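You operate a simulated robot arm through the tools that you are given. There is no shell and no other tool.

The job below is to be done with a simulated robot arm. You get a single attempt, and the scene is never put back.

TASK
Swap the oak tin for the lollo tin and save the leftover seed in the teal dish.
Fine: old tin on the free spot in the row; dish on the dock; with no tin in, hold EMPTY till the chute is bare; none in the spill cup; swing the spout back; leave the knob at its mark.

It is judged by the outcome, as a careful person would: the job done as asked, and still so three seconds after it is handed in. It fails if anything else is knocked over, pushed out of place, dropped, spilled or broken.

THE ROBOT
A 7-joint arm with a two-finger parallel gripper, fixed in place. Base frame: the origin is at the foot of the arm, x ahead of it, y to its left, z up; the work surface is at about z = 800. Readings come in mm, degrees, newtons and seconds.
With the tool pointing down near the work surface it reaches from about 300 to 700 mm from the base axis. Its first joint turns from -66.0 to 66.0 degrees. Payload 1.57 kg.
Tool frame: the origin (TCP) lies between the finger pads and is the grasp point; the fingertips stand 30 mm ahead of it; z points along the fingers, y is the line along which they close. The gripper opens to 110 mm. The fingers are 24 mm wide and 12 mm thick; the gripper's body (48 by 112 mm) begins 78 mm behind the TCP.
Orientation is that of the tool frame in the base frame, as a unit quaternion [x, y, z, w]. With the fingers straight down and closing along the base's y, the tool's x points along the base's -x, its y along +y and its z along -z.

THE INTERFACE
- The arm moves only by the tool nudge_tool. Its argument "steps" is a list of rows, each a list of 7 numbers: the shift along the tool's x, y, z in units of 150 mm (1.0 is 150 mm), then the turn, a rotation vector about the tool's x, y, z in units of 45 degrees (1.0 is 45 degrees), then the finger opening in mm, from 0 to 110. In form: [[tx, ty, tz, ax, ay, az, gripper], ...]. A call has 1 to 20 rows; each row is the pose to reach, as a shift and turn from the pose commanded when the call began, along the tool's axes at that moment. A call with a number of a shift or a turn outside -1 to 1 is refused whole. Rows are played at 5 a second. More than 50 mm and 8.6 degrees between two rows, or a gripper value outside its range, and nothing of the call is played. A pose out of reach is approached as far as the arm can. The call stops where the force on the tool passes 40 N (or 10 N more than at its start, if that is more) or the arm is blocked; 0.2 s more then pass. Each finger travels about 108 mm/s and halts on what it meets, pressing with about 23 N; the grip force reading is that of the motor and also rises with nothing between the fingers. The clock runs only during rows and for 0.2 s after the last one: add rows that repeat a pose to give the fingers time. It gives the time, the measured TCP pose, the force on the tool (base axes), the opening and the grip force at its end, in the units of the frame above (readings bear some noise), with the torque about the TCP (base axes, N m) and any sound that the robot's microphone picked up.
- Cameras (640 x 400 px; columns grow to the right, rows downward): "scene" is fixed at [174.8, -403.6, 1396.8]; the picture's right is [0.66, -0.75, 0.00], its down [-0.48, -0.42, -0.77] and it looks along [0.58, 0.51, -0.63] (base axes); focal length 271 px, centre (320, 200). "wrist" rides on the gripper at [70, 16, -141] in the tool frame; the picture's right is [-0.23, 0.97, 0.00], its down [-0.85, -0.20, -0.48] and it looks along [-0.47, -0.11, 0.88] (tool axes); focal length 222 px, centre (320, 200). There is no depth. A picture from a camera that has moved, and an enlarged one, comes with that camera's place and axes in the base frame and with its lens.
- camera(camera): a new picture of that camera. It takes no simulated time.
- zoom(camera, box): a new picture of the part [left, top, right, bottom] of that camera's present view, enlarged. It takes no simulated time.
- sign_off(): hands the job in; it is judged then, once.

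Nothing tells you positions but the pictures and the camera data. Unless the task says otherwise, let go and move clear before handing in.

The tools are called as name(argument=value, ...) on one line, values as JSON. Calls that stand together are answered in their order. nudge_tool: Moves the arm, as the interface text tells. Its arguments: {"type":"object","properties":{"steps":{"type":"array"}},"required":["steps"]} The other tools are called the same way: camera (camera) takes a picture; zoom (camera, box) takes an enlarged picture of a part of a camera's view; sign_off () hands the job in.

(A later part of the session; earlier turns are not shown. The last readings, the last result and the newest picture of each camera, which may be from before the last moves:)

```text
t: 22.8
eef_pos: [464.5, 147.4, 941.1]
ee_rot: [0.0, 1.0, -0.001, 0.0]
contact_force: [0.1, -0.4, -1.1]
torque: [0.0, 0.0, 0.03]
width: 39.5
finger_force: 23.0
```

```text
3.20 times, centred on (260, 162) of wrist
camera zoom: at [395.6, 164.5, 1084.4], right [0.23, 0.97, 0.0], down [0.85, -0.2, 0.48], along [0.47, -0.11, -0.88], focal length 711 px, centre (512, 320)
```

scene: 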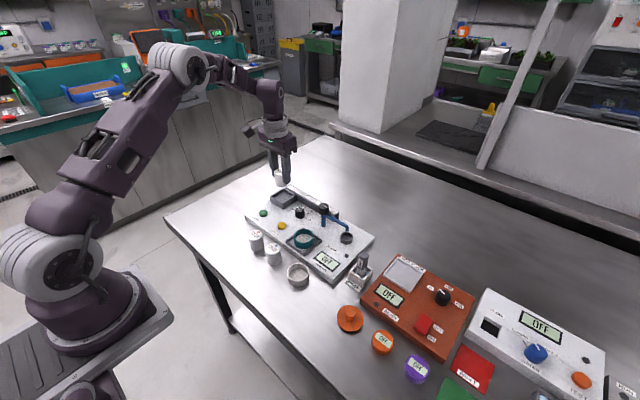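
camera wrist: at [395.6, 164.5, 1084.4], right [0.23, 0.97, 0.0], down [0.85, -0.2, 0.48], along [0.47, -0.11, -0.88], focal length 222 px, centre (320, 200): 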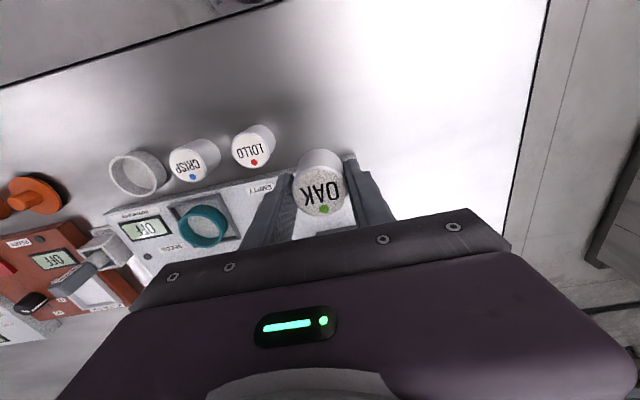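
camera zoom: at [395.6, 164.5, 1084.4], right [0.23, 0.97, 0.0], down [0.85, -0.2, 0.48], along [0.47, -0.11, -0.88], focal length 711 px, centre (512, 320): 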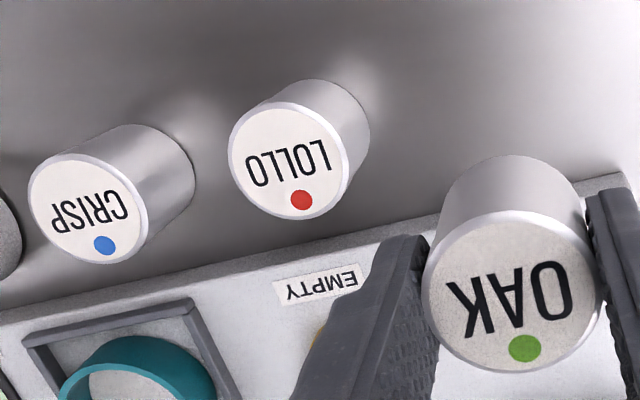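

The oak tin needs to shift about 18 mm in x to line up with the row (x ≈ 444.5, spacing ≈ 74). I'll lower it to the table there.

nudge_tool(steps=[[0.06, 0.003, 0, 0, 0, 0, 30], [0.123, 0.003, 0, 0, 0, 0, 30], [0.123, 0.003, 0.15, 0, 0, 0, 30], [0.123, 0.003, 0.3, 0, 0, 0, 30], [0.123, 0.003, 0.42, 0, 0, 0, 30], [0.123, 0.003, 0.5, 0, 0, 0, 30], [0.123, 0.003, 0.56, 0, 0, 0, 30], [0.123, 0.003, 0.59, 0, 0, 0, 30], [0.123, 0.003, 0.605, 0, 0, 0, 30], [0.123, 0.003, 0.613, 0, 0, 0, 30], [0.123, 0.003, 0.62, 0, 0, 0, 30], [0.123, 0.003, 0.62, 0, 0, 0, 30]])

zoom(camera="scene", box=[210, 205, 306, 265])

```text
t: 25.4
eef_pos: [448.2, 149.0, 848.4]
ee_rot: [0.0, 1.0, 0.0, 0.0]
contact_force: [0.4, -0.6, -0.2]
torque: [-0.04, -0.02, 0.0]
width: 39.7
finger_force: 22.9
```

```text
6.67 times, centred on (258, 235) of scene
camera zoom: at [174.9, -403.6, 1396.8], right [0.66, -0.75, 0.0], down [-0.48, -0.42, -0.77], along [0.58, 0.51, -0.63], focal length 1806 px, centre (733, -33)
```

zoom: 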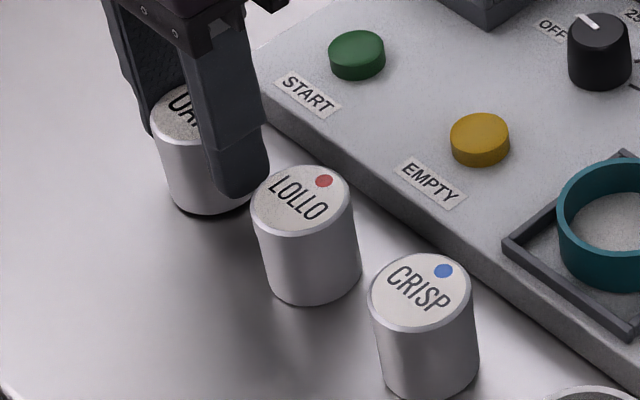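

No contact yet, but the tin is within a couple of millimetres of the table. I'll lower it in small steps until I feel contact.

nudge_tool(steps=[[0, 0, 0.005, 0, 0, 0, 30], [0, 0, 0.01, 0, 0, 0, 30], [0, 0, 0.01, 0, 0, 0, 30]])

```text
t: 26.2
eef_pos: [448.4, 149.1, 846.0]
ee_rot: [0.001, 1.0, 0.0, 0.0]
contact_force: [0.5, 0.4, -0.6]
torque: [0.0, -0.01, 0.01]
width: 39.7
finger_force: 22.8
```

nudge_tool(steps=[[0, 0, 0.004, 0, 0, 0, 30], [0, 0, 0.008, 0, 0, 0, 30], [0, 0, 0.008, 0, 0, 0, 30]])

zoom(camera="scene", box=[210, 205, 306, 265])

```text
t: 27.0
eef_pos: [447.3, 148.6, 845.9]
ee_rot: [0.0, 1.0, 0.002, 0.0]
contact_force: [-1.5, 2.7, 14.8]
torque: [0.09, 0.05, -0.01]
width: 40.0
finger_force: 22.9
```

```text
6.67 times, centred on (258, 235) of scene
camera zoom: at [174.6, -403.6, 1396.8], right [0.66, -0.75, 0.0], down [-0.48, -0.42, -0.77], along [0.58, 0.51, -0.63], focal length 1806 px, centre (733, -33)
```

zoom: 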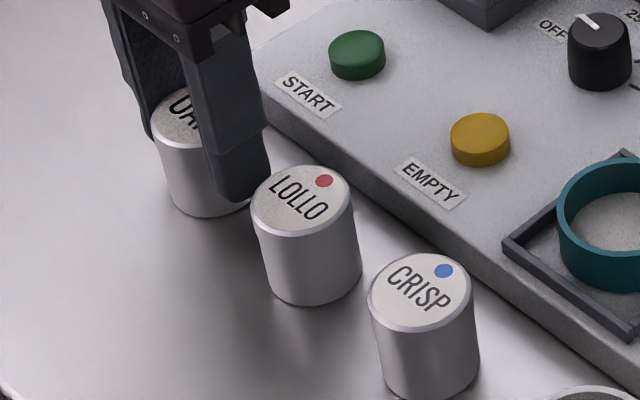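

The tin is on the table. I'll release it and go straight up.

nudge_tool(steps=[[0, 0, -0.007, 0, 0, 0, 36], [0, 0, -0.007, 0, 0, 0, 44], [0, 0, -0.007, 0, 0, 0, 54], [0, 0, -0.007, 0, 0, 0, 58], [0, 0, -0.007, 0, 0, 0, 58], [0, 0, -0.1, 0, 0, 0, 58], [0, 0, -0.25, 0, 0, 0, 58], [0, 0, -0.45, 0, 0, 0, 58], [0, 0, -0.7, 0, 0, 0, 58], [0, 0, -0.95, 0, 0, 0, 58], [0, 0, -0.95, 0, 0, 0, 58]])

camera(camera="scene")

camera(camera="wrist")

zoom(camera="scene", box=[230, 170, 390, 270])

```text
t: 29.4
eef_pos: [448.5, 150.7, 988.5]
ee_rot: [0.0, 1.0, 0.0, 0.0]
contact_force: [0.1, 0.0, 0.6]
torque: [-0.05, -0.02, 0.01]
width: 58.3
finger_force: 0.1
```

```text
taken
```

scene: 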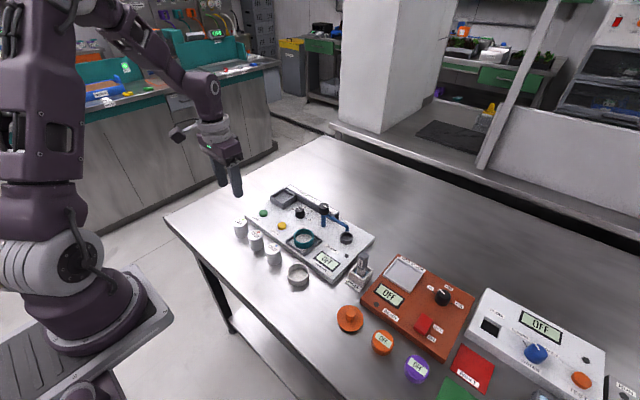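

```text
taken
camera wrist: at [378.3, 166.7, 1131.3], right [0.23, 0.97, 0.0], down [0.85, -0.2, 0.48], along [0.47, -0.11, -0.88], focal length 222 px, centre (320, 200)
```

wrist: 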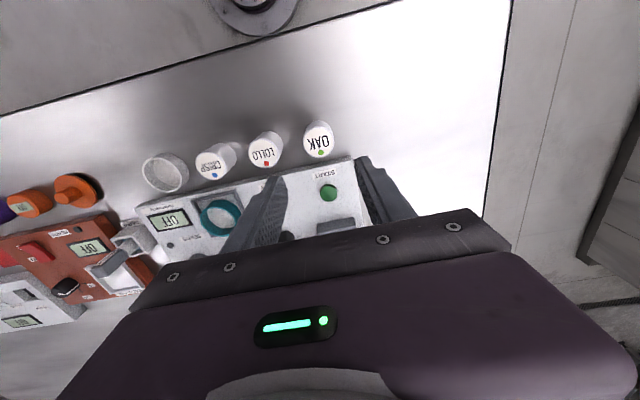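

```text
4.00 times, centred on (310, 220) of scene
camera zoom: at [174.8, -403.6, 1396.8], right [0.66, -0.75, 0.0], down [-0.48, -0.42, -0.77], along [0.58, 0.51, -0.63], focal length 1083 px, centre (360, 120)
```

zoom: 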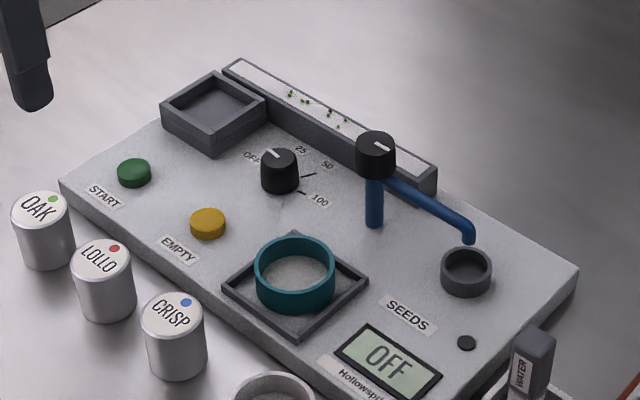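

The oak tin is standing evenly in the row. Next is the spout knob at about (615, -31): I'll pre-rotate the gripper to +45° so that the 90° swing ends at -45°.

nudge_tool(steps=[[-0.075, -0.081, 0, 0, 0, -0.125, 70], [-0.15, -0.162, 0, 0, 0, -0.25, 70], [-0.225, -0.244, 0, 0, 0, -0.375, 70], [-0.3, -0.325, 0, 0, 0, -0.5, 70], [-0.375, -0.406, 0, 0, 0, -0.625, 70], [-0.45, -0.487, 0, 0, 0, -0.75, 70], [-0.525, -0.569, 0, 0, 0, -0.875, 70], [-0.6, -0.65, 0, 0, 0, -1.0, 70], [-0.6, -0.65, 0, 0, 0, -1.0, 70]])

nudge_tool(steps=[[0.008, -0.19, 0, 0, 0, 0, 70], [0.016, -0.38, 0, 0, 0, 0, 70], [0.024, -0.57, 0, 0, 0, 0, 70], [0.033, -0.75, 0, 0, 0, 0, 70], [0.033, -0.75, 0, 0, 0, 0, 70]])

camera(camera="wrist")

zoom(camera="wrist", box=[220, 90, 420, 215])

zoom(camera="scene", box=[270, 150, 398, 250])

```text
t: 31.4
eef_pos: [536.4, 50.8, 986.9]
ee_rot: [-0.383, 0.924, -0.001, 0.001]
contact_force: [0.1, 0.0, 0.1]
torque: [-0.04, 0.0, 0.01]
width: 69.8
finger_force: 0.1
```

```text
t: 32.6
eef_pos: [612.7, -32.4, 986.8]
ee_rot: [-0.382, 0.924, 0.0, 0.0]
contact_force: [-0.3, -0.2, 0.4]
torque: [0.0, 0.03, 0.01]
width: 70.4
finger_force: 0.0
```

```text
taken
camera wrist: at [553.1, -69.4, 1130.4], right [-0.53, 0.85, 0.0], down [0.75, 0.46, 0.48], along [0.41, 0.25, -0.88], focal length 222 px, centre (320, 200)
```

wrist: 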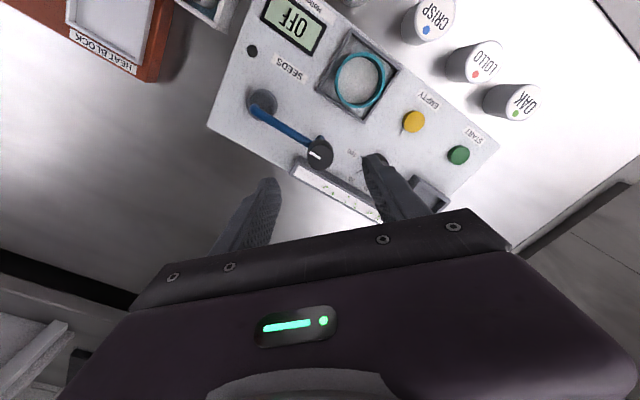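

```text
3.20 times, centred on (320, 152) of wrist
camera zoom: at [553.1, -69.4, 1130.4], right [-0.53, 0.85, 0.0], down [0.75, 0.46, 0.48], along [0.41, 0.25, -0.88], focal length 711 px, centre (320, 352)
```

zoom: 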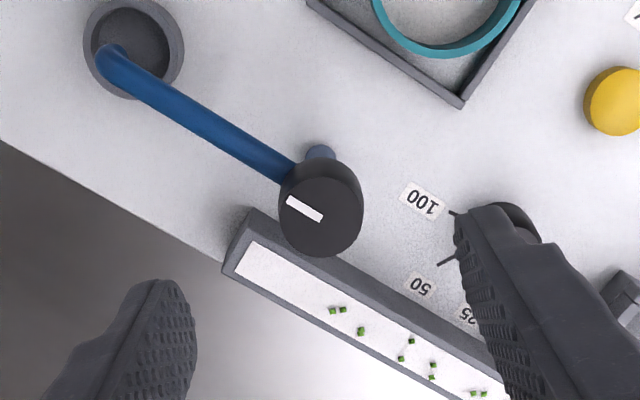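

```text
4.00 times, centred on (334, 200) of scene
camera zoom: at [174.8, -403.6, 1396.8], right [0.66, -0.75, 0.0], down [-0.48, -0.42, -0.77], along [0.58, 0.51, -0.63], focal length 1083 px, centre (264, 200)
```

zoom: 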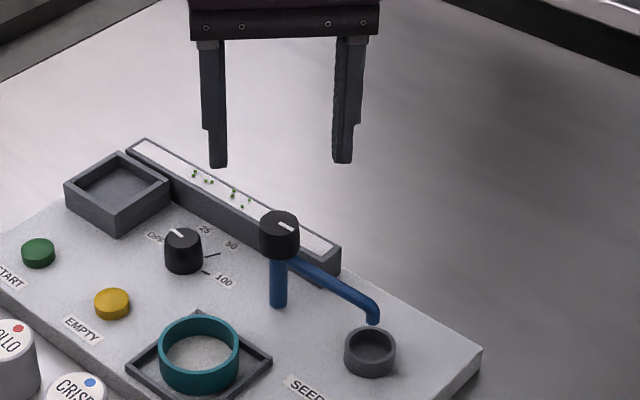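

The knob top centre is at (614.8, -30.5), z ≈ 902, about 27 mm wide and 21 mm tall. I'll descend around it with the fingertips staying above the spout tube, then grip.

nudge_tool(steps=[[-0.006, 0, 0.12, 0, 0, 0, 70], [-0.006, 0, 0.24, 0, 0, 0, 66], [-0.006, 0, 0.36, 0, 0, 0, 60], [-0.006, 0, 0.44, 0, 0, 0, 56], [-0.006, 0, 0.48, 0, 0, 0, 56], [-0.006, 0, 0.48, 0, 0, 0, 56]])

zoom(camera="wrist", box=[220, 110, 420, 235])

zoom(camera="scene", box=[286, 180, 366, 240])

```text
t: 34.0
eef_pos: [613.6, -31.4, 916.0]
ee_rot: [-0.383, 0.924, 0.001, 0.0]
contact_force: [0.4, 0.2, -0.1]
torque: [0.0, -0.01, 0.02]
width: 55.8
finger_force: 0.1
```

```text
3.20 times, centred on (320, 172) of wrist
camera zoom: at [553.2, -68.8, 1058.3], right [-0.53, 0.85, 0.0], down [0.75, 0.46, 0.48], along [0.41, 0.25, -0.88], focal length 711 px, centre (320, 288)
```

zoom: 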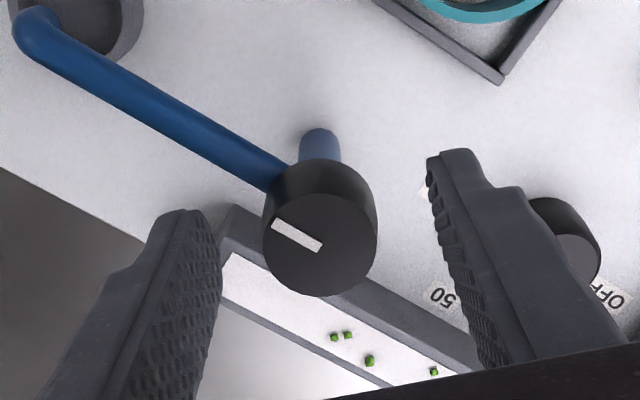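

```text
6.67 times, centred on (326, 210) of scene
camera zoom: at [174.8, -403.6, 1396.8], right [0.66, -0.75, 0.0], down [-0.48, -0.42, -0.77], along [0.58, 0.51, -0.63], focal length 1806 px, centre (280, 133)
```

zoom: 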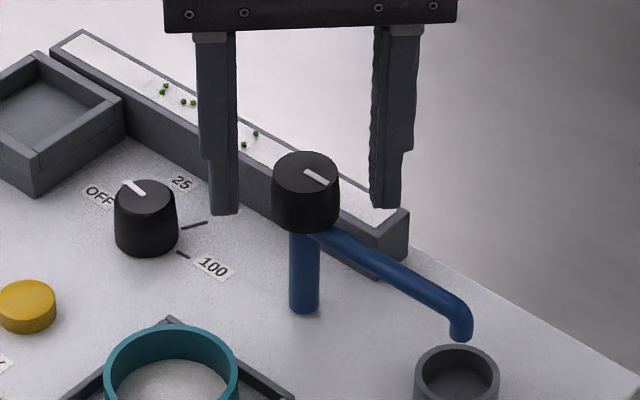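

The gripper is centred on the knob, so I'll close on it.

nudge_tool(steps=[[-0.006, 0, 0.0, 0, 0, 0, 44], [-0.006, 0, 0.0, 0, 0, 0, 32], [-0.006, 0, 0.0, 0, 0, 0, 20], [-0.006, 0, 0.0, 0, 0, 0, 15], [-0.006, 0, 0.0, 0, 0, 0, 15]])

```text
t: 35.2
eef_pos: [614.9, -30.8, 914.9]
ee_rot: [-0.383, 0.924, -0.001, 0.001]
contact_force: [3.3, -2.0, -2.5]
torque: [-0.08, -0.09, -0.07]
width: 28.5
finger_force: 38.3
```

Gripped at 28.5 mm. I'll turn the knob clockwise as seen from above by the first 45°.

nudge_tool(steps=[[0, 0, 0, 0, 0, 0.08, 15], [0, 0, 0, 0, 0, 0.17, 15], [0, 0, 0, 0, 0, 0.26, 15], [0, 0, 0, 0, 0, 0.35, 15], [0, 0, 0, 0, 0, 0.44, 15], [0, 0, 0, 0, 0, 0.53, 15], [0, 0, 0, 0, 0, 0.62, 15], [0, 0, 0, 0, 0, 0.71, 15], [0, 0, 0, 0, 0, 0.8, 15], [0, 0, 0, 0, 0, 0.9, 15], [0, 0, 0, 0, 0, 1.0, 15], [0, 0, 0, 0, 0, 1.0, 15]])

zoom(camera="scene", box=[270, 180, 366, 250])

zoom(camera="wrist", box=[200, 80, 420, 225])

```text
t: 37.8
eef_pos: [614.5, -29.9, 916.3]
ee_rot: [0.002, 1.0, 0.001, 0.001]
contact_force: [4.3, -1.6, -7.3]
torque: [-0.05, -0.12, -0.01]
width: 28.5
finger_force: 39.2
```

```text
5.71 times, centred on (318, 215) of scene
camera zoom: at [175.1, -403.6, 1396.8], right [0.66, -0.75, 0.0], down [-0.48, -0.42, -0.77], along [0.58, 0.51, -0.63], focal length 1548 px, centre (331, 114)
```

zoom: 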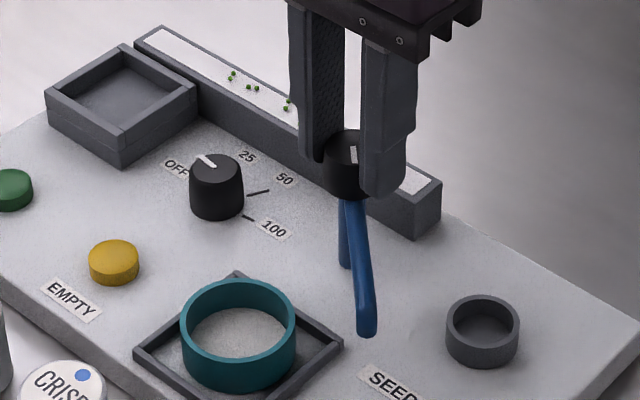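

```text
2.76 times, centred on (310, 152) of wrist
camera zoom: at [545.0, -14.0, 1058.5], right [0.23, 0.97, 0.0], down [0.86, -0.2, 0.48], along [0.47, -0.11, -0.88], focal length 613 px, centre (348, 331)
```

zoom: 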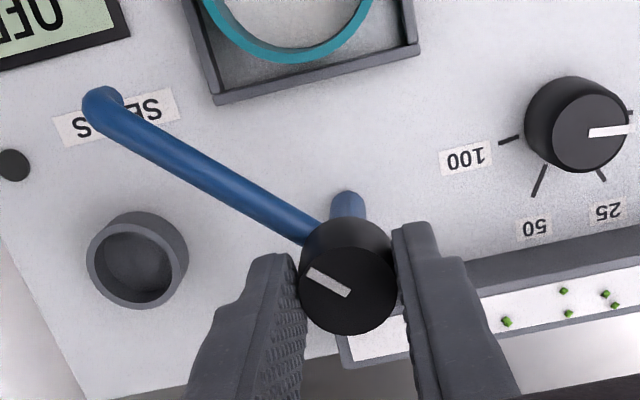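

The spout has followed to halfway, and its tip at about z = 863 will clear the dish rim at about 844. I'll continue with the second 45°.

nudge_tool(steps=[[0, 0, 0, 0, 0, 0.08, 15], [0, 0, 0, 0, 0, 0.17, 15], [0, 0, 0, 0, 0, 0.26, 15], [0, 0, 0, 0, 0, 0.35, 15], [0, 0, 0, 0, 0, 0.44, 15], [0, 0, 0, 0, 0, 0.53, 15], [0, 0, 0, 0, 0, 0.62, 15], [0, 0, 0, 0, 0, 0.71, 15], [0, 0, 0, 0, 0, 0.8, 15], [0, 0, 0, 0, 0, 0.9, 15], [0, 0, 0, 0, 0, 1.0, 15], [0, 0, 0, 0, 0, 1.0, 15]])

zoom(camera="scene", box=[270, 180, 366, 250])

zoom(camera="wrist", box=[200, 80, 420, 225])

```text
t: 40.4
eef_pos: [614.5, -29.6, 916.2]
ee_rot: [0.383, 0.924, 0.001, 0.001]
contact_force: [11.3, 10.1, 2.3]
torque: [0.3, -0.3, -0.03]
width: 28.4
finger_force: 39.0
```

```text
5.71 times, centred on (318, 215) of scene
camera zoom: at [175.1, -403.3, 1396.9], right [0.66, -0.75, 0.0], down [-0.48, -0.42, -0.77], along [0.58, 0.51, -0.63], focal length 1548 px, centre (331, 114)
```

zoom: 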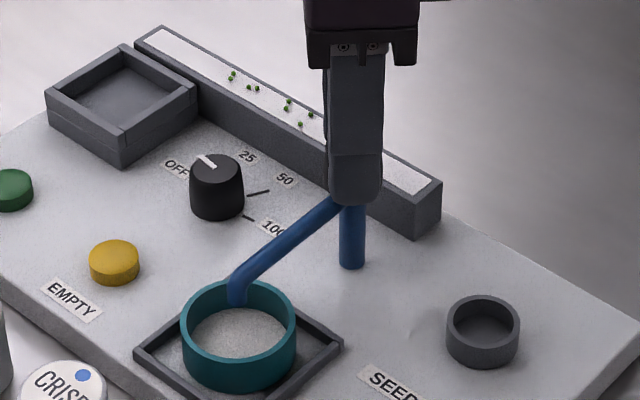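

```text
2.76 times, centred on (310, 152) of wrist
camera zoom: at [576.9, 31.1, 1058.5], right [0.85, 0.53, 0.0], down [0.46, -0.75, 0.48], along [0.25, -0.41, -0.88], focal length 613 px, centre (348, 331)
```

zoom: 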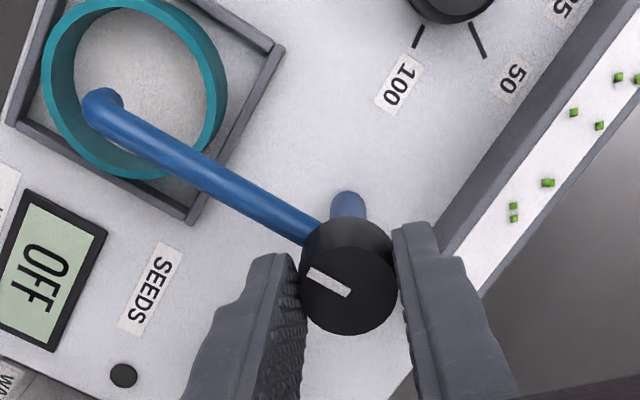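

The spout tip is now at about (530.6, -30), directly over the dish centre. I'll release the knob and rise.

nudge_tool(steps=[[0, 0, 0, 0, 0, 0, 24], [0, 0, 0, 0, 0, 0, 32], [0, 0, 0, 0, 0, 0, 44], [0, 0, 0, 0, 0, 0, 56], [0, 0, 0, 0, 0, 0, 56], [0, 0, -0.15, 0, 0, 0, 56], [0, 0, -0.35, 0, 0, 0, 56], [0, 0, -0.5, 0, 0, 0, 56], [0, 0, -0.5, 0, 0, 0, 56]])

zoom(camera="scene", box=[270, 180, 366, 250])

zoom(camera="wrist", box=[200, 80, 420, 225])

```text
t: 42.4
eef_pos: [614.6, -28.9, 992.1]
ee_rot: [0.382, 0.924, 0.0, 0.0]
contact_force: [-0.3, 0.0, -1.7]
torque: [0.0, -0.02, 0.03]
width: 55.9
finger_force: 0.1
```

```text
5.71 times, centred on (318, 215) of scene
camera zoom: at [174.8, -403.6, 1396.8], right [0.66, -0.75, 0.0], down [-0.48, -0.42, -0.77], along [0.58, 0.51, -0.63], focal length 1548 px, centre (331, 114)
```

zoom: 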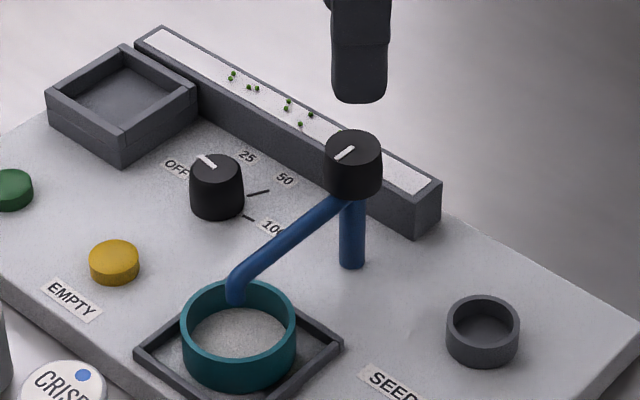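

```text
2.76 times, centred on (310, 152) of wrist
camera zoom: at [576.9, 30.4, 1133.4], right [0.85, 0.53, 0.0], down [0.46, -0.75, 0.48], along [0.25, -0.41, -0.88], focal length 613 px, centre (348, 331)
```

zoom: 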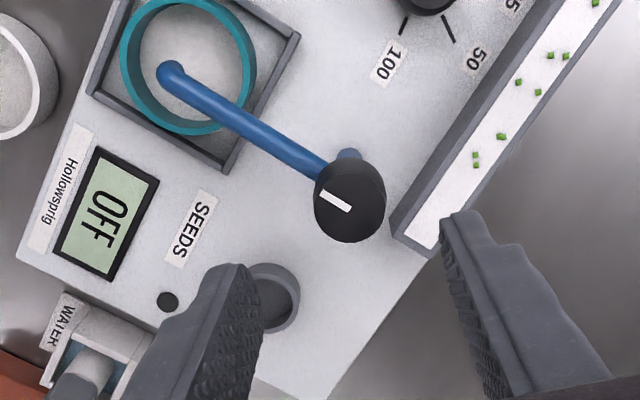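

The spout stays over the dish. I'll go over the EMPTY button at about (532, 60) and bring the gripper back to neutral for an accurate look.

nudge_tool(steps=[[0.102, 0.005, 0, 0, 0, -0.125, 70], [0.205, 0.01, 0, 0, 0, -0.25, 80], [0.307, 0.014, 0, 0, 0, -0.375, 80], [0.41, 0.019, 0, 0, 0, -0.5, 80], [0.512, 0.024, 0, 0, 0, -0.625, 80], [0.615, 0.028, 0, 0, 0, -0.75, 80], [0.717, 0.033, 0, 0, 0, -0.875, 80], [0.82, 0.038, 0, 0, 0, -1.0, 80], [0.82, 0.038, 0, 0, 0, -1.0, 80]])

zoom(camera="wrist", box=[200, 80, 420, 225])

zoom(camera="scene", box=[230, 190, 326, 250])

```text
t: 44.4
eef_pos: [531.1, 60.7, 990.8]
ee_rot: [-0.001, 1.0, -0.001, 0.0]
contact_force: [0.5, -0.4, 0.2]
torque: [-0.02, -0.01, -0.01]
width: 80.0
finger_force: 0.0
```

```text
2.76 times, centred on (310, 152) of wrist
camera zoom: at [461.7, 76.6, 1133.4], right [0.23, 0.97, 0.0], down [0.86, -0.2, 0.48], along [0.47, -0.11, -0.88], focal length 613 px, centre (348, 331)
```

zoom: 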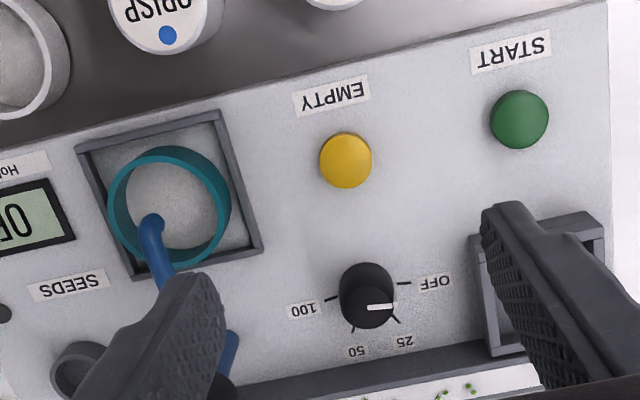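

```text
6.67 times, centred on (278, 220) of scene
camera zoom: at [174.8, -403.6, 1396.8], right [0.66, -0.75, 0.0], down [-0.48, -0.42, -0.77], along [0.58, 0.51, -0.63], focal length 1806 px, centre (600, 67)
```

zoom: 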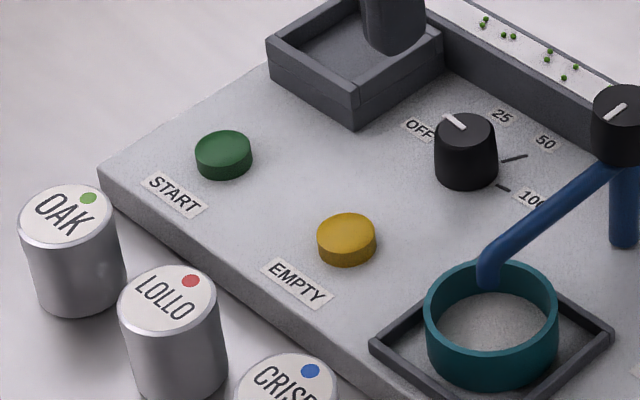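

The EMPTY button is at about (529.7, 59.5) with its top near z = 831. I'll close the fingers and come down to just above it.

nudge_tool(steps=[[0.013, -0.007, 0.1, 0, 0, 0, 60], [0.013, -0.007, 0.25, 0, 0, 0, 30], [0.013, -0.007, 0.4, 0, 0, 0, 0], [0.013, -0.007, 0.55, 0, 0, 0, 0], [0.013, -0.007, 0.68, 0, 0, 0, 0], [0.013, -0.007, 0.77, 0, 0, 0, 0], [0.013, -0.007, 0.82, 0, 0, 0, 0], [0.013, -0.007, 0.82, 0, 0, 0, 0]])

zoom(camera="scene", box=[230, 190, 326, 250])

zoom(camera="wrist", box=[200, 80, 420, 225])

```text
t: 46.2
eef_pos: [528.2, 60.5, 867.2]
ee_rot: [0.001, 1.0, -0.001, 0.0]
contact_force: [0.1, 0.2, -0.5]
torque: [0.0, 0.01, -0.01]
width: 0.0
finger_force: 21.3
```

```text
6.67 times, centred on (278, 220) of scene
camera zoom: at [174.8, -403.6, 1396.8], right [0.66, -0.75, 0.0], down [-0.48, -0.42, -0.77], along [0.58, 0.51, -0.63], focal length 1806 px, centre (600, 67)
```

zoom: 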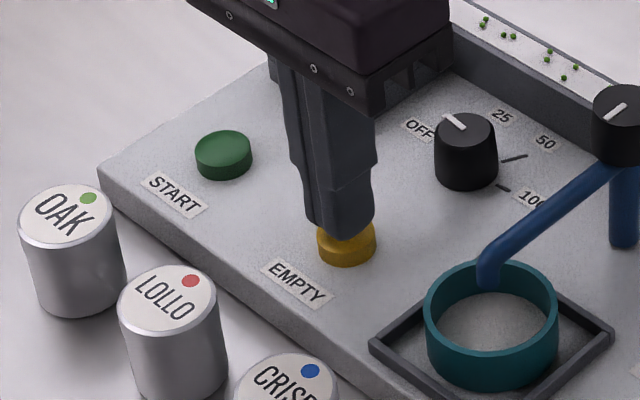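

```text
2.76 times, centred on (310, 152) of wrist
camera zoom: at [459.3, 76.0, 1009.8], right [0.23, 0.97, 0.0], down [0.85, -0.2, 0.48], along [0.47, -0.11, -0.88], focal length 613 px, centre (348, 331)
```

zoom: 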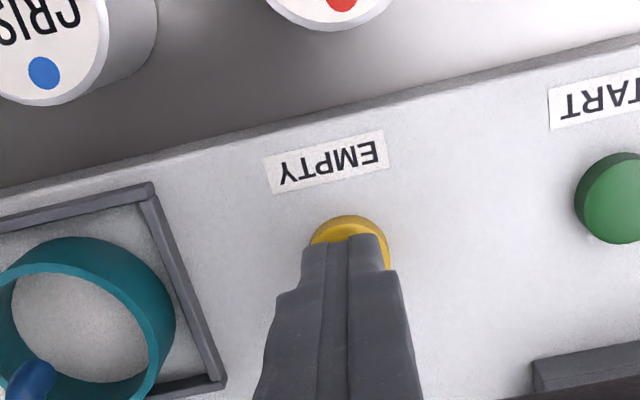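

I'm just above the button and aligned with it. I'll press down in small steps and watch the force and the chute.

nudge_tool(steps=[[0, 0, 0.02, 0, 0, 0, 0], [0, 0, 0.035, 0, 0, 0, 0], [0, 0, 0.045, 0, 0, 0, 0], [0, 0, 0.05, 0, 0, 0, 0]])

zoom(camera="scene", box=[240, 180, 368, 260])

```text
t: 47.2
eef_pos: [529.1, 59.4, 859.8]
ee_rot: [0.001, 1.0, 0.0, 0.0]
contact_force: [0.9, 0.0, 1.3]
torque: [-0.01, 0.0, 0.01]
width: 0.0
finger_force: 20.7
```

```text
5.00 times, centred on (304, 220) of scene
camera zoom: at [174.8, -403.6, 1396.8], right [0.66, -0.75, 0.0], down [-0.48, -0.42, -0.77], along [0.58, 0.51, -0.63], focal length 1354 px, centre (400, 100)
```

zoom: 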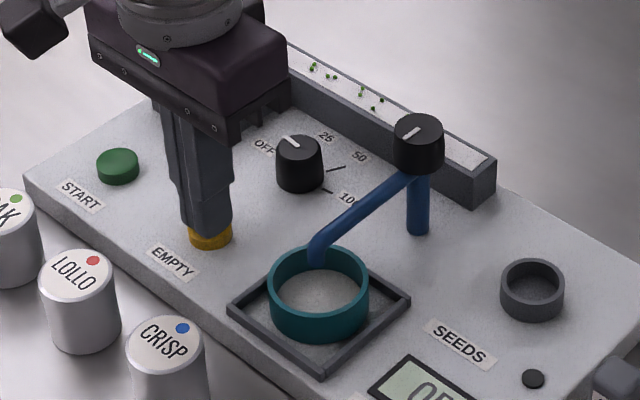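

nudge_tool(steps=[[0, 0, 0.007, 0, 0, 0, 0], [0, 0, 0.013, 0, 0, 0, 0], [0, 0, 0.02, 0, 0, 0, 0], [0, 0, 0.02, 0, 0, 0, 0]])

zoom(camera="scene", box=[240, 180, 368, 260])

```text
t: 48.2
eef_pos: [528.6, 59.4, 857.9]
ee_rot: [0.0, 1.0, 0.0, 0.001]
contact_force: [2.7, 0.0, 4.8]
torque: [0.03, -0.06, 0.01]
width: 0.1
finger_force: 21.3
heard: click
```

```text
5.00 times, centred on (304, 220) of scene
camera zoom: at [174.8, -403.6, 1396.8], right [0.66, -0.75, 0.0], down [-0.48, -0.42, -0.77], along [0.58, 0.51, -0.63], focal length 1354 px, centre (400, 100)
```

zoom: 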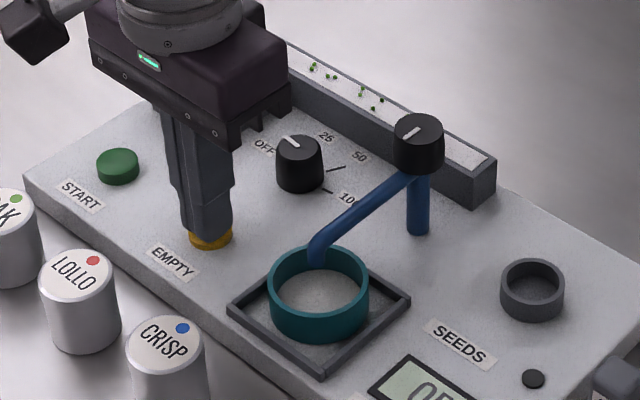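

I heard the click, so the button is pressed. I'll hold it for a couple of seconds and check the chute and the dish.

nudge_tool(steps=[[0, 0, 0.003, 0, 0, 0, 0], [0, 0, 0.003, 0, 0, 0, 0], [0, 0, 0.003, 0, 0, 0, 0], [0, 0, 0.003, 0, 0, 0, 0], [0, 0, 0.003, 0, 0, 0, 0], [0, 0, 0.003, 0, 0, 0, 0], [0, 0, 0.003, 0, 0, 0, 0], [0, 0, 0.003, 0, 0, 0, 0]])

zoom(camera="scene", box=[240, 180, 368, 260])

zoom(camera="scene", box=[290, 225, 354, 275])

```text
t: 50.0
eef_pos: [528.0, 58.8, 856.5]
ee_rot: [0.0, 1.0, 0.0, 0.0]
contact_force: [1.2, -0.7, 7.8]
torque: [-0.02, -0.08, 0.0]
width: 0.0
finger_force: 21.3
```

```text
5.00 times, centred on (304, 220) of scene
camera zoom: at [174.7, -403.6, 1396.8], right [0.66, -0.75, 0.0], down [-0.48, -0.42, -0.77], along [0.58, 0.51, -0.63], focal length 1354 px, centre (400, 100)
```

zoom: 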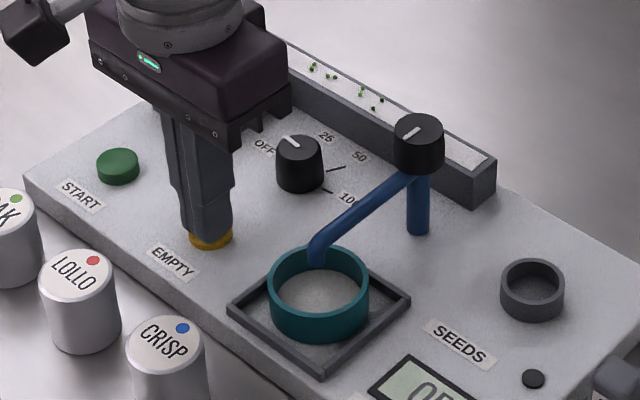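

```text
8.00 times, centred on (322, 250) of scene
camera zoom: at [174.7, -403.6, 1396.8], right [0.66, -0.75, 0.0], down [-0.48, -0.42, -0.77], along [0.58, 0.51, -0.63], focal length 2167 px, centre (304, -200)
```

zoom: 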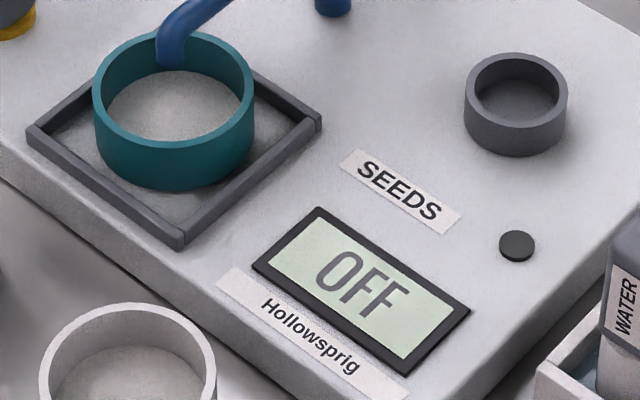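

Nothing moves and the display still reads OFF. I'll hold a little longer to be sure before concluding that the machine needs switching on.

nudge_tool(steps=[[0, 0, 0.004, 0, 0, 0, 0], [0, 0, 0.007, 0, 0, 0, 0], [0, 0, 0.007, 0, 0, 0, 0], [0, 0, 0.007, 0, 0, 0, 0], [0, 0, 0.007, 0, 0, 0, 0], [0, 0, 0.007, 0, 0, 0, 0], [0, 0, 0.007, 0, 0, 0, 0], [0, 0, 0.007, 0, 0, 0, 0], [0, 0, 0.007, 0, 0, 0, 0], [0, 0, 0.007, 0, 0, 0, 0], [0, 0, 0.007, 0, 0, 0, 0], [0, 0, 0.007, 0, 0, 0, 0]])

zoom(camera="scene", box=[240, 180, 368, 260])

zoom(camera="scene", box=[290, 180, 346, 215])

```text
t: 52.6
eef_pos: [529.0, 60.1, 855.6]
ee_rot: [0.0, 1.0, 0.001, 0.0]
contact_force: [-2.7, 1.1, 11.6]
torque: [0.05, 0.06, 0.04]
width: 0.0
finger_force: 21.9
```

```text
5.00 times, centred on (304, 220) of scene
camera zoom: at [174.6, -403.6, 1396.8], right [0.66, -0.75, 0.0], down [-0.48, -0.42, -0.77], along [0.58, 0.51, -0.63], focal length 1354 px, centre (400, 100)
```

zoom: 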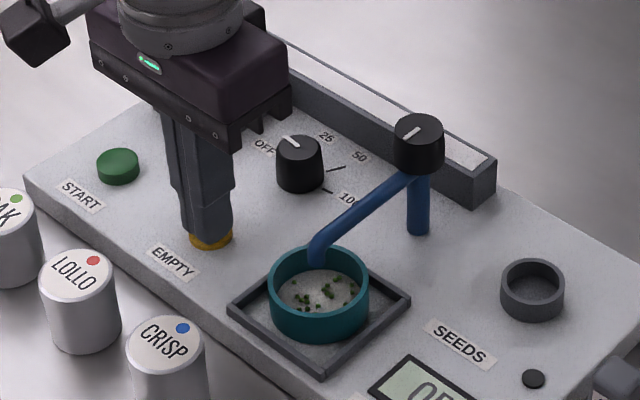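

```text
11.43 times, centred on (318, 198) of scene
camera zoom: at [174.6, -403.6, 1396.8], right [0.66, -0.75, 0.0], down [-0.48, -0.42, -0.77], along [0.58, 0.51, -0.63], focal length 3095 px, centre (343, 229)
```

zoom: 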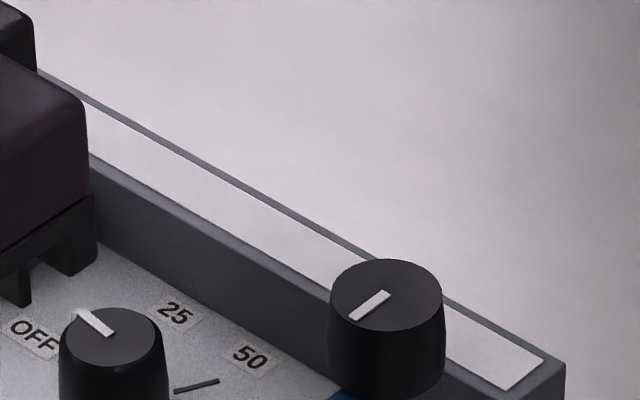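

It works: the seeds dropped into the teal dish and the visible chute is bare. I'll hold another second or so for stragglers, then release and lift.

nudge_tool(steps=[[0, 0, 0, 0, 0, 0, 0], [0, 0, 0, 0, 0, 0, 0], [0, 0, 0, 0, 0, 0, 0], [0, 0, 0, 0, 0, 0, 0], [0, 0, 0, 0, 0, 0, 0], [0, 0, 0, 0, 0, 0, 0], [0, 0, 0, 0, 0, 0, 0], [0, 0, 0, 0, 0, 0, 0], [0, 0, -0.05, 0, 0, 0, 0], [0, 0, -0.15, 0, 0, 0, 0], [0, 0, -0.35, 0, 0, 0, 0], [0, 0, -0.6, 0, 0, 0, 0], [0, 0, -0.85, 0, 0, 0, 0], [0, 0, -0.85, 0, 0, 0, 0]])

zoom(camera="scene", box=[240, 180, 368, 260])

zoom(camera="wrist", box=[160, 80, 440, 255])

zoom(camera="scene", box=[276, 170, 348, 220])

zoom(camera="scene", box=[285, 220, 357, 270])

```text
t: 55.6
eef_pos: [528.4, 59.0, 981.6]
ee_rot: [0.0, 1.0, 0.0, 0.001]
contact_force: [0.0, 0.1, -0.9]
torque: [-0.02, 0.0, 0.0]
width: 0.3
finger_force: 21.6
```

```text
5.00 times, centred on (304, 220) of scene
camera zoom: at [174.8, -403.6, 1396.8], right [0.66, -0.75, 0.0], down [-0.48, -0.42, -0.77], along [0.58, 0.51, -0.63], focal length 1354 px, centre (400, 100)
```

zoom: 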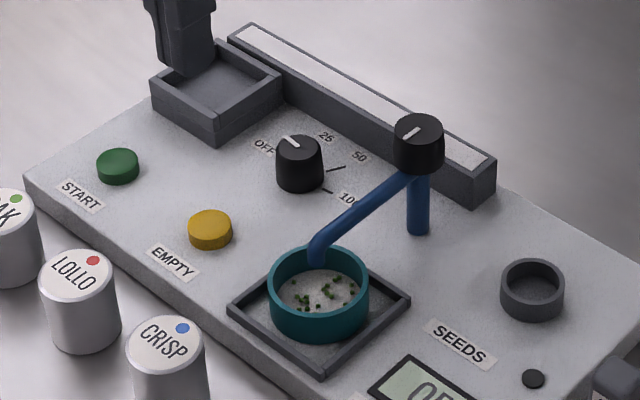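

```text
2.29 times, centred on (300, 168) of wrist
camera zoom: at [459.2, 75.5, 1124.0], right [0.23, 0.97, 0.0], down [0.86, -0.2, 0.48], along [0.47, -0.11, -0.88], focal length 508 px, centre (366, 274)
```

zoom: 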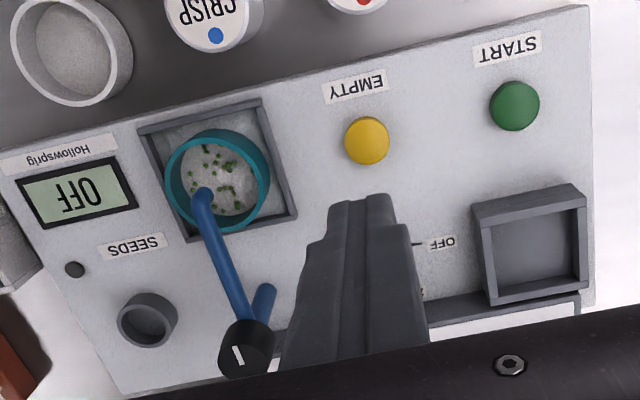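

```text
8.00 times, centred on (312, 195) of scene
camera zoom: at [174.8, -403.6, 1396.8], right [0.66, -0.75, 0.0], down [-0.48, -0.42, -0.77], along [0.58, 0.51, -0.63], focal length 2167 px, centre (384, 240)
```

zoom: 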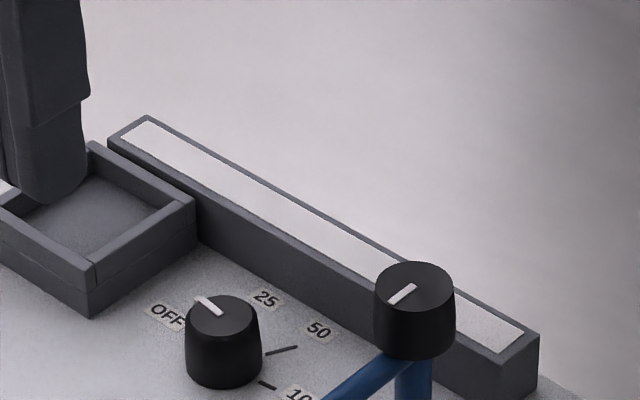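

```text
8.00 times, centred on (321, 245) of scene
camera zoom: at [174.8, -403.6, 1396.8], right [0.66, -0.75, 0.0], down [-0.48, -0.42, -0.77], along [0.58, 0.51, -0.63], focal length 2167 px, centre (312, -160)
```

zoom: 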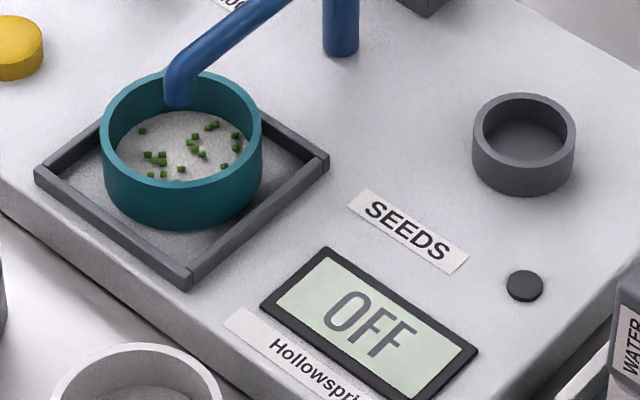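

The chute is bare, all the seed is in the teal dish, and the spill cup is empty. Now I'll go back to the spout knob in the same orientation I released it, to swing it back.

nudge_tool(steps=[[-0.071, -0.075, 0, 0, 0, 0.125, 30], [-0.143, -0.15, 0, 0, 0, 0.25, 60], [-0.214, -0.225, 0, 0, 0, 0.375, 60], [-0.285, -0.3, 0, 0, 0, 0.5, 60], [-0.357, -0.375, 0, 0, 0, 0.625, 60], [-0.428, -0.45, 0, 0, 0, 0.75, 60], [-0.5, -0.525, 0, 0, 0, 0.875, 60], [-0.571, -0.6, 0, 0, 0, 1.0, 60], [-0.571, -0.6, 0, 0, 0, 1.0, 60]])

zoom(camera="wrist", box=[200, 80, 420, 225])

```text
t: 57.6
eef_pos: [615.0, -29.9, 982.8]
ee_rot: [0.383, 0.924, 0.0, 0.0]
contact_force: [-0.5, 0.6, -0.4]
torque: [0.02, -0.03, -0.03]
width: 60.1
finger_force: 0.2
```

```text
2.76 times, centred on (310, 152) of wrist
camera zoom: at [577.8, 30.5, 1124.8], right [0.85, 0.53, 0.0], down [0.46, -0.75, 0.48], along [0.25, -0.41, -0.88], focal length 613 px, centre (348, 331)
```

zoom: 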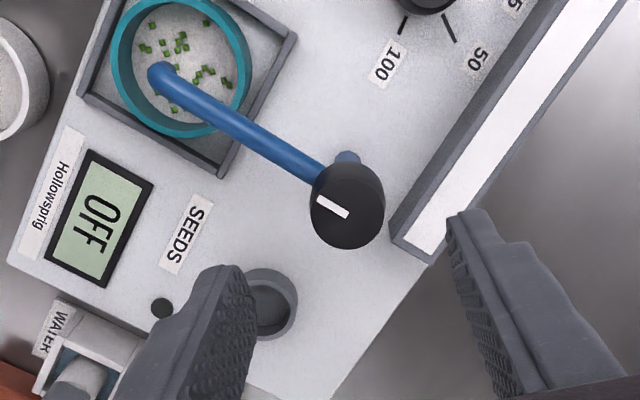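

nudge_tool(steps=[[0.004, -0.004, 0.12, 0, 0, 0, 60], [0.004, -0.004, 0.24, 0, 0, 0, 58], [0.004, -0.004, 0.34, 0, 0, 0, 56], [0.004, -0.004, 0.41, 0, 0, 0, 56], [0.004, -0.004, 0.443, 0, 0, 0, 56], [0.004, -0.004, 0.443, 0, 0, 0, 56]])

zoom(camera="wrist", box=[200, 80, 420, 225])

```text
t: 59.0
eef_pos: [613.6, -30.9, 915.5]
ee_rot: [0.383, 0.924, 0.0, -0.001]
contact_force: [0.3, 0.0, 0.5]
torque: [-0.03, -0.03, 0.01]
width: 55.8
finger_force: 0.1
```

```text
2.76 times, centred on (310, 152) of wrist
camera zoom: at [576.3, 30.2, 1059.2], right [0.85, 0.53, 0.0], down [0.46, -0.75, 0.48], along [0.25, -0.41, -0.88], focal length 613 px, centre (348, 331)
```

zoom: 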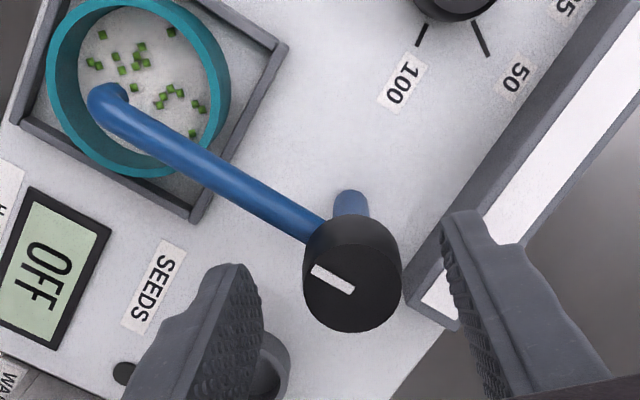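

The knob is centred between the fingers again. I'll grip it and turn it back by the first 45°.

nudge_tool(steps=[[0, 0, 0, 0, 0, 0, 44], [0, 0, 0, 0, 0, 0, 32], [0, 0, 0, 0, 0, 0, 20], [0, 0, 0, 0, 0, 0, 15], [0, 0, 0, 0, 0, 0, 15], [0, 0, 0, 0, 0, -0.08, 15], [0, 0, 0, 0, 0, -0.17, 15], [0, 0, 0, 0, 0, -0.26, 15], [0, 0, 0, 0, 0, -0.35, 15], [0, 0, 0, 0, 0, -0.44, 15], [0, 0, 0, 0, 0, -0.53, 15], [0, 0, 0, 0, 0, -0.62, 15], [0, 0, 0, 0, 0, -0.71, 15], [0, 0, 0, 0, 0, -0.8, 15], [0, 0, 0, 0, 0, -0.9, 15], [0, 0, 0, 0, 0, -1.0, 15], [0, 0, 0, 0, 0, -1.0, 15]])

zoom(camera="scene", box=[270, 180, 366, 250])

```text
t: 62.6
eef_pos: [613.6, -29.1, 917.6]
ee_rot: [-0.001, 1.0, 0.0, 0.001]
contact_force: [6.1, 11.4, 18.0]
torque: [0.36, -0.08, 0.03]
width: 28.3
finger_force: 38.9
```

```text
5.71 times, centred on (318, 215) of scene
camera zoom: at [174.6, -403.3, 1396.9], right [0.66, -0.75, 0.0], down [-0.48, -0.42, -0.77], along [0.58, 0.51, -0.63], focal length 1548 px, centre (331, 114)
```

zoom: 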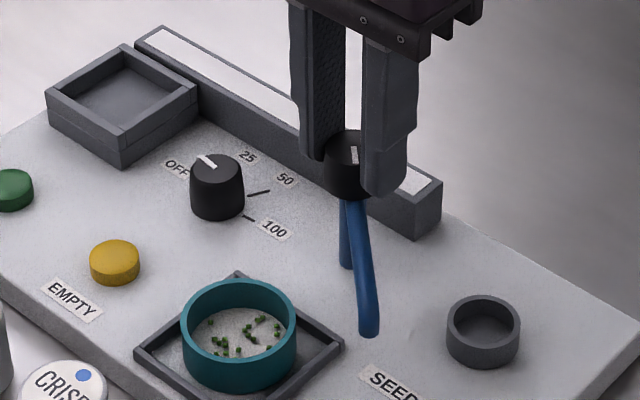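

The spout is following. I'll relieve the small side load and finish the turn back to the start angle.

nudge_tool(steps=[[0, 0.004, -0.005, 0, 0, 0, 15], [0, 0.006, -0.007, 0, 0, -0.08, 15], [0, 0.006, -0.007, 0, 0, -0.17, 15], [0, 0.006, -0.007, 0, 0, -0.26, 15], [0, 0.006, -0.007, 0, 0, -0.35, 15], [0, 0.006, -0.007, 0, 0, -0.44, 15], [0, 0.006, -0.007, 0, 0, -0.53, 15], [0, 0.006, -0.007, 0, 0, -0.62, 15], [0, 0.006, -0.007, 0, 0, -0.71, 15], [0, 0.006, -0.007, 0, 0, -0.8, 15], [0, 0.006, -0.007, 0, 0, -0.9, 15], [0, 0.006, -0.007, 0, 0, -1.0, 15], [0, 0.006, -0.007, 0, 0, -1.0, 15]])

zoom(camera="scene", box=[284, 195, 364, 245])

zoom(camera="wrist", box=[200, 80, 420, 225])

```text
t: 65.4
eef_pos: [614.5, -31.4, 917.3]
ee_rot: [-0.383, 0.924, 0.0, 0.0]
contact_force: [15.7, -8.5, -18.0]
torque: [-0.3, -0.41, -0.39]
width: 28.3
finger_force: 38.6
```

```text
8.00 times, centred on (324, 220) of scene
camera zoom: at [175.6, -403.8, 1396.6], right [0.66, -0.75, 0.0], down [-0.48, -0.42, -0.77], along [0.58, 0.51, -0.63], focal length 2167 px, centre (288, 40)
```

zoom: 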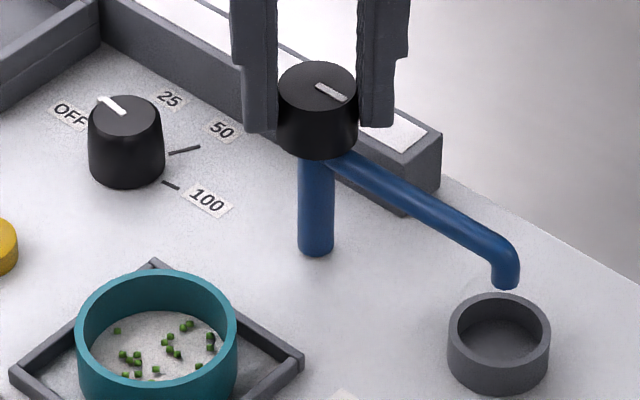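

```text
2.76 times, centred on (310, 152) of wrist
camera zoom: at [553.9, -68.6, 1059.7], right [-0.53, 0.85, 0.0], down [0.75, 0.46, 0.48], along [0.41, 0.25, -0.88], focal length 613 px, centre (348, 331)
```

zoom: 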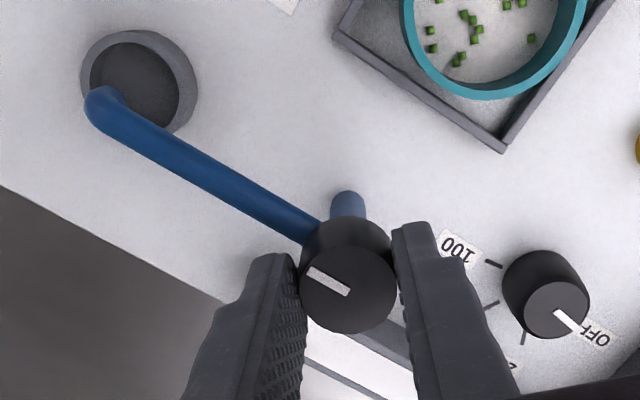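

The spout is back exactly where it began, over the cup. I'll release the knob and rise clear.

nudge_tool(steps=[[0, 0, 0, 0, 0, 0, 24], [0, 0, 0, 0, 0, 0, 32], [0, 0, 0, 0, 0, 0, 44], [0, 0, 0, 0, 0, 0, 56], [0, 0, 0, 0, 0, 0, 60], [0, 0, -0.15, 0, 0, 0, 60], [0, 0, -0.35, 0, 0, 0, 60], [0, 0, -0.5, 0, 0, 0, 60], [0, 0, -0.5, 0, 0, 0, 60]])

zoom(camera="scene", box=[284, 195, 364, 245])

zoom(camera="wrist", box=[200, 80, 420, 225])

```text
t: 67.4
eef_pos: [612.8, -30.7, 993.0]
ee_rot: [-0.383, 0.924, 0.0, 0.001]
contact_force: [-0.1, 0.5, 1.1]
torque: [0.01, 0.04, 0.05]
width: 60.0
finger_force: 0.1
```

```text
8.00 times, centred on (324, 220) of scene
camera zoom: at [174.8, -403.6, 1396.8], right [0.66, -0.75, 0.0], down [-0.48, -0.42, -0.77], along [0.58, 0.51, -0.63], focal length 2167 px, centre (288, 40)
```

zoom: 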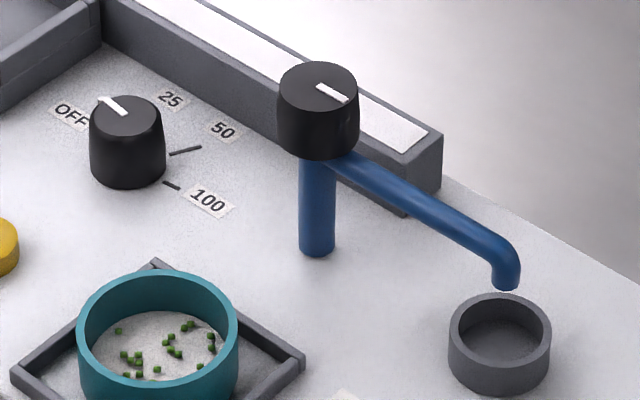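

```text
2.76 times, centred on (310, 152) of wrist
camera zoom: at [552.9, -68.1, 1135.6], right [-0.53, 0.85, 0.0], down [0.75, 0.46, 0.48], along [0.41, 0.25, -0.88], focal length 613 px, centre (348, 331)
```

zoom: 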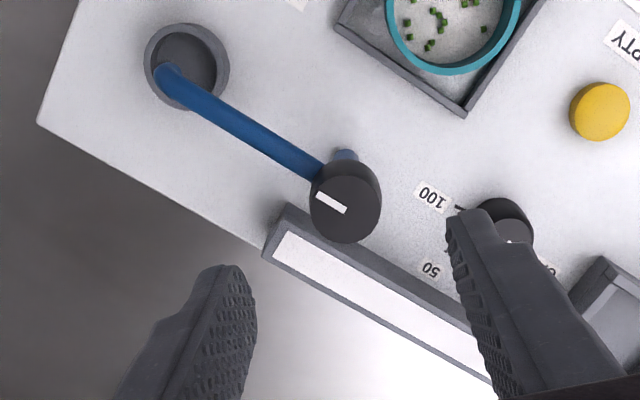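

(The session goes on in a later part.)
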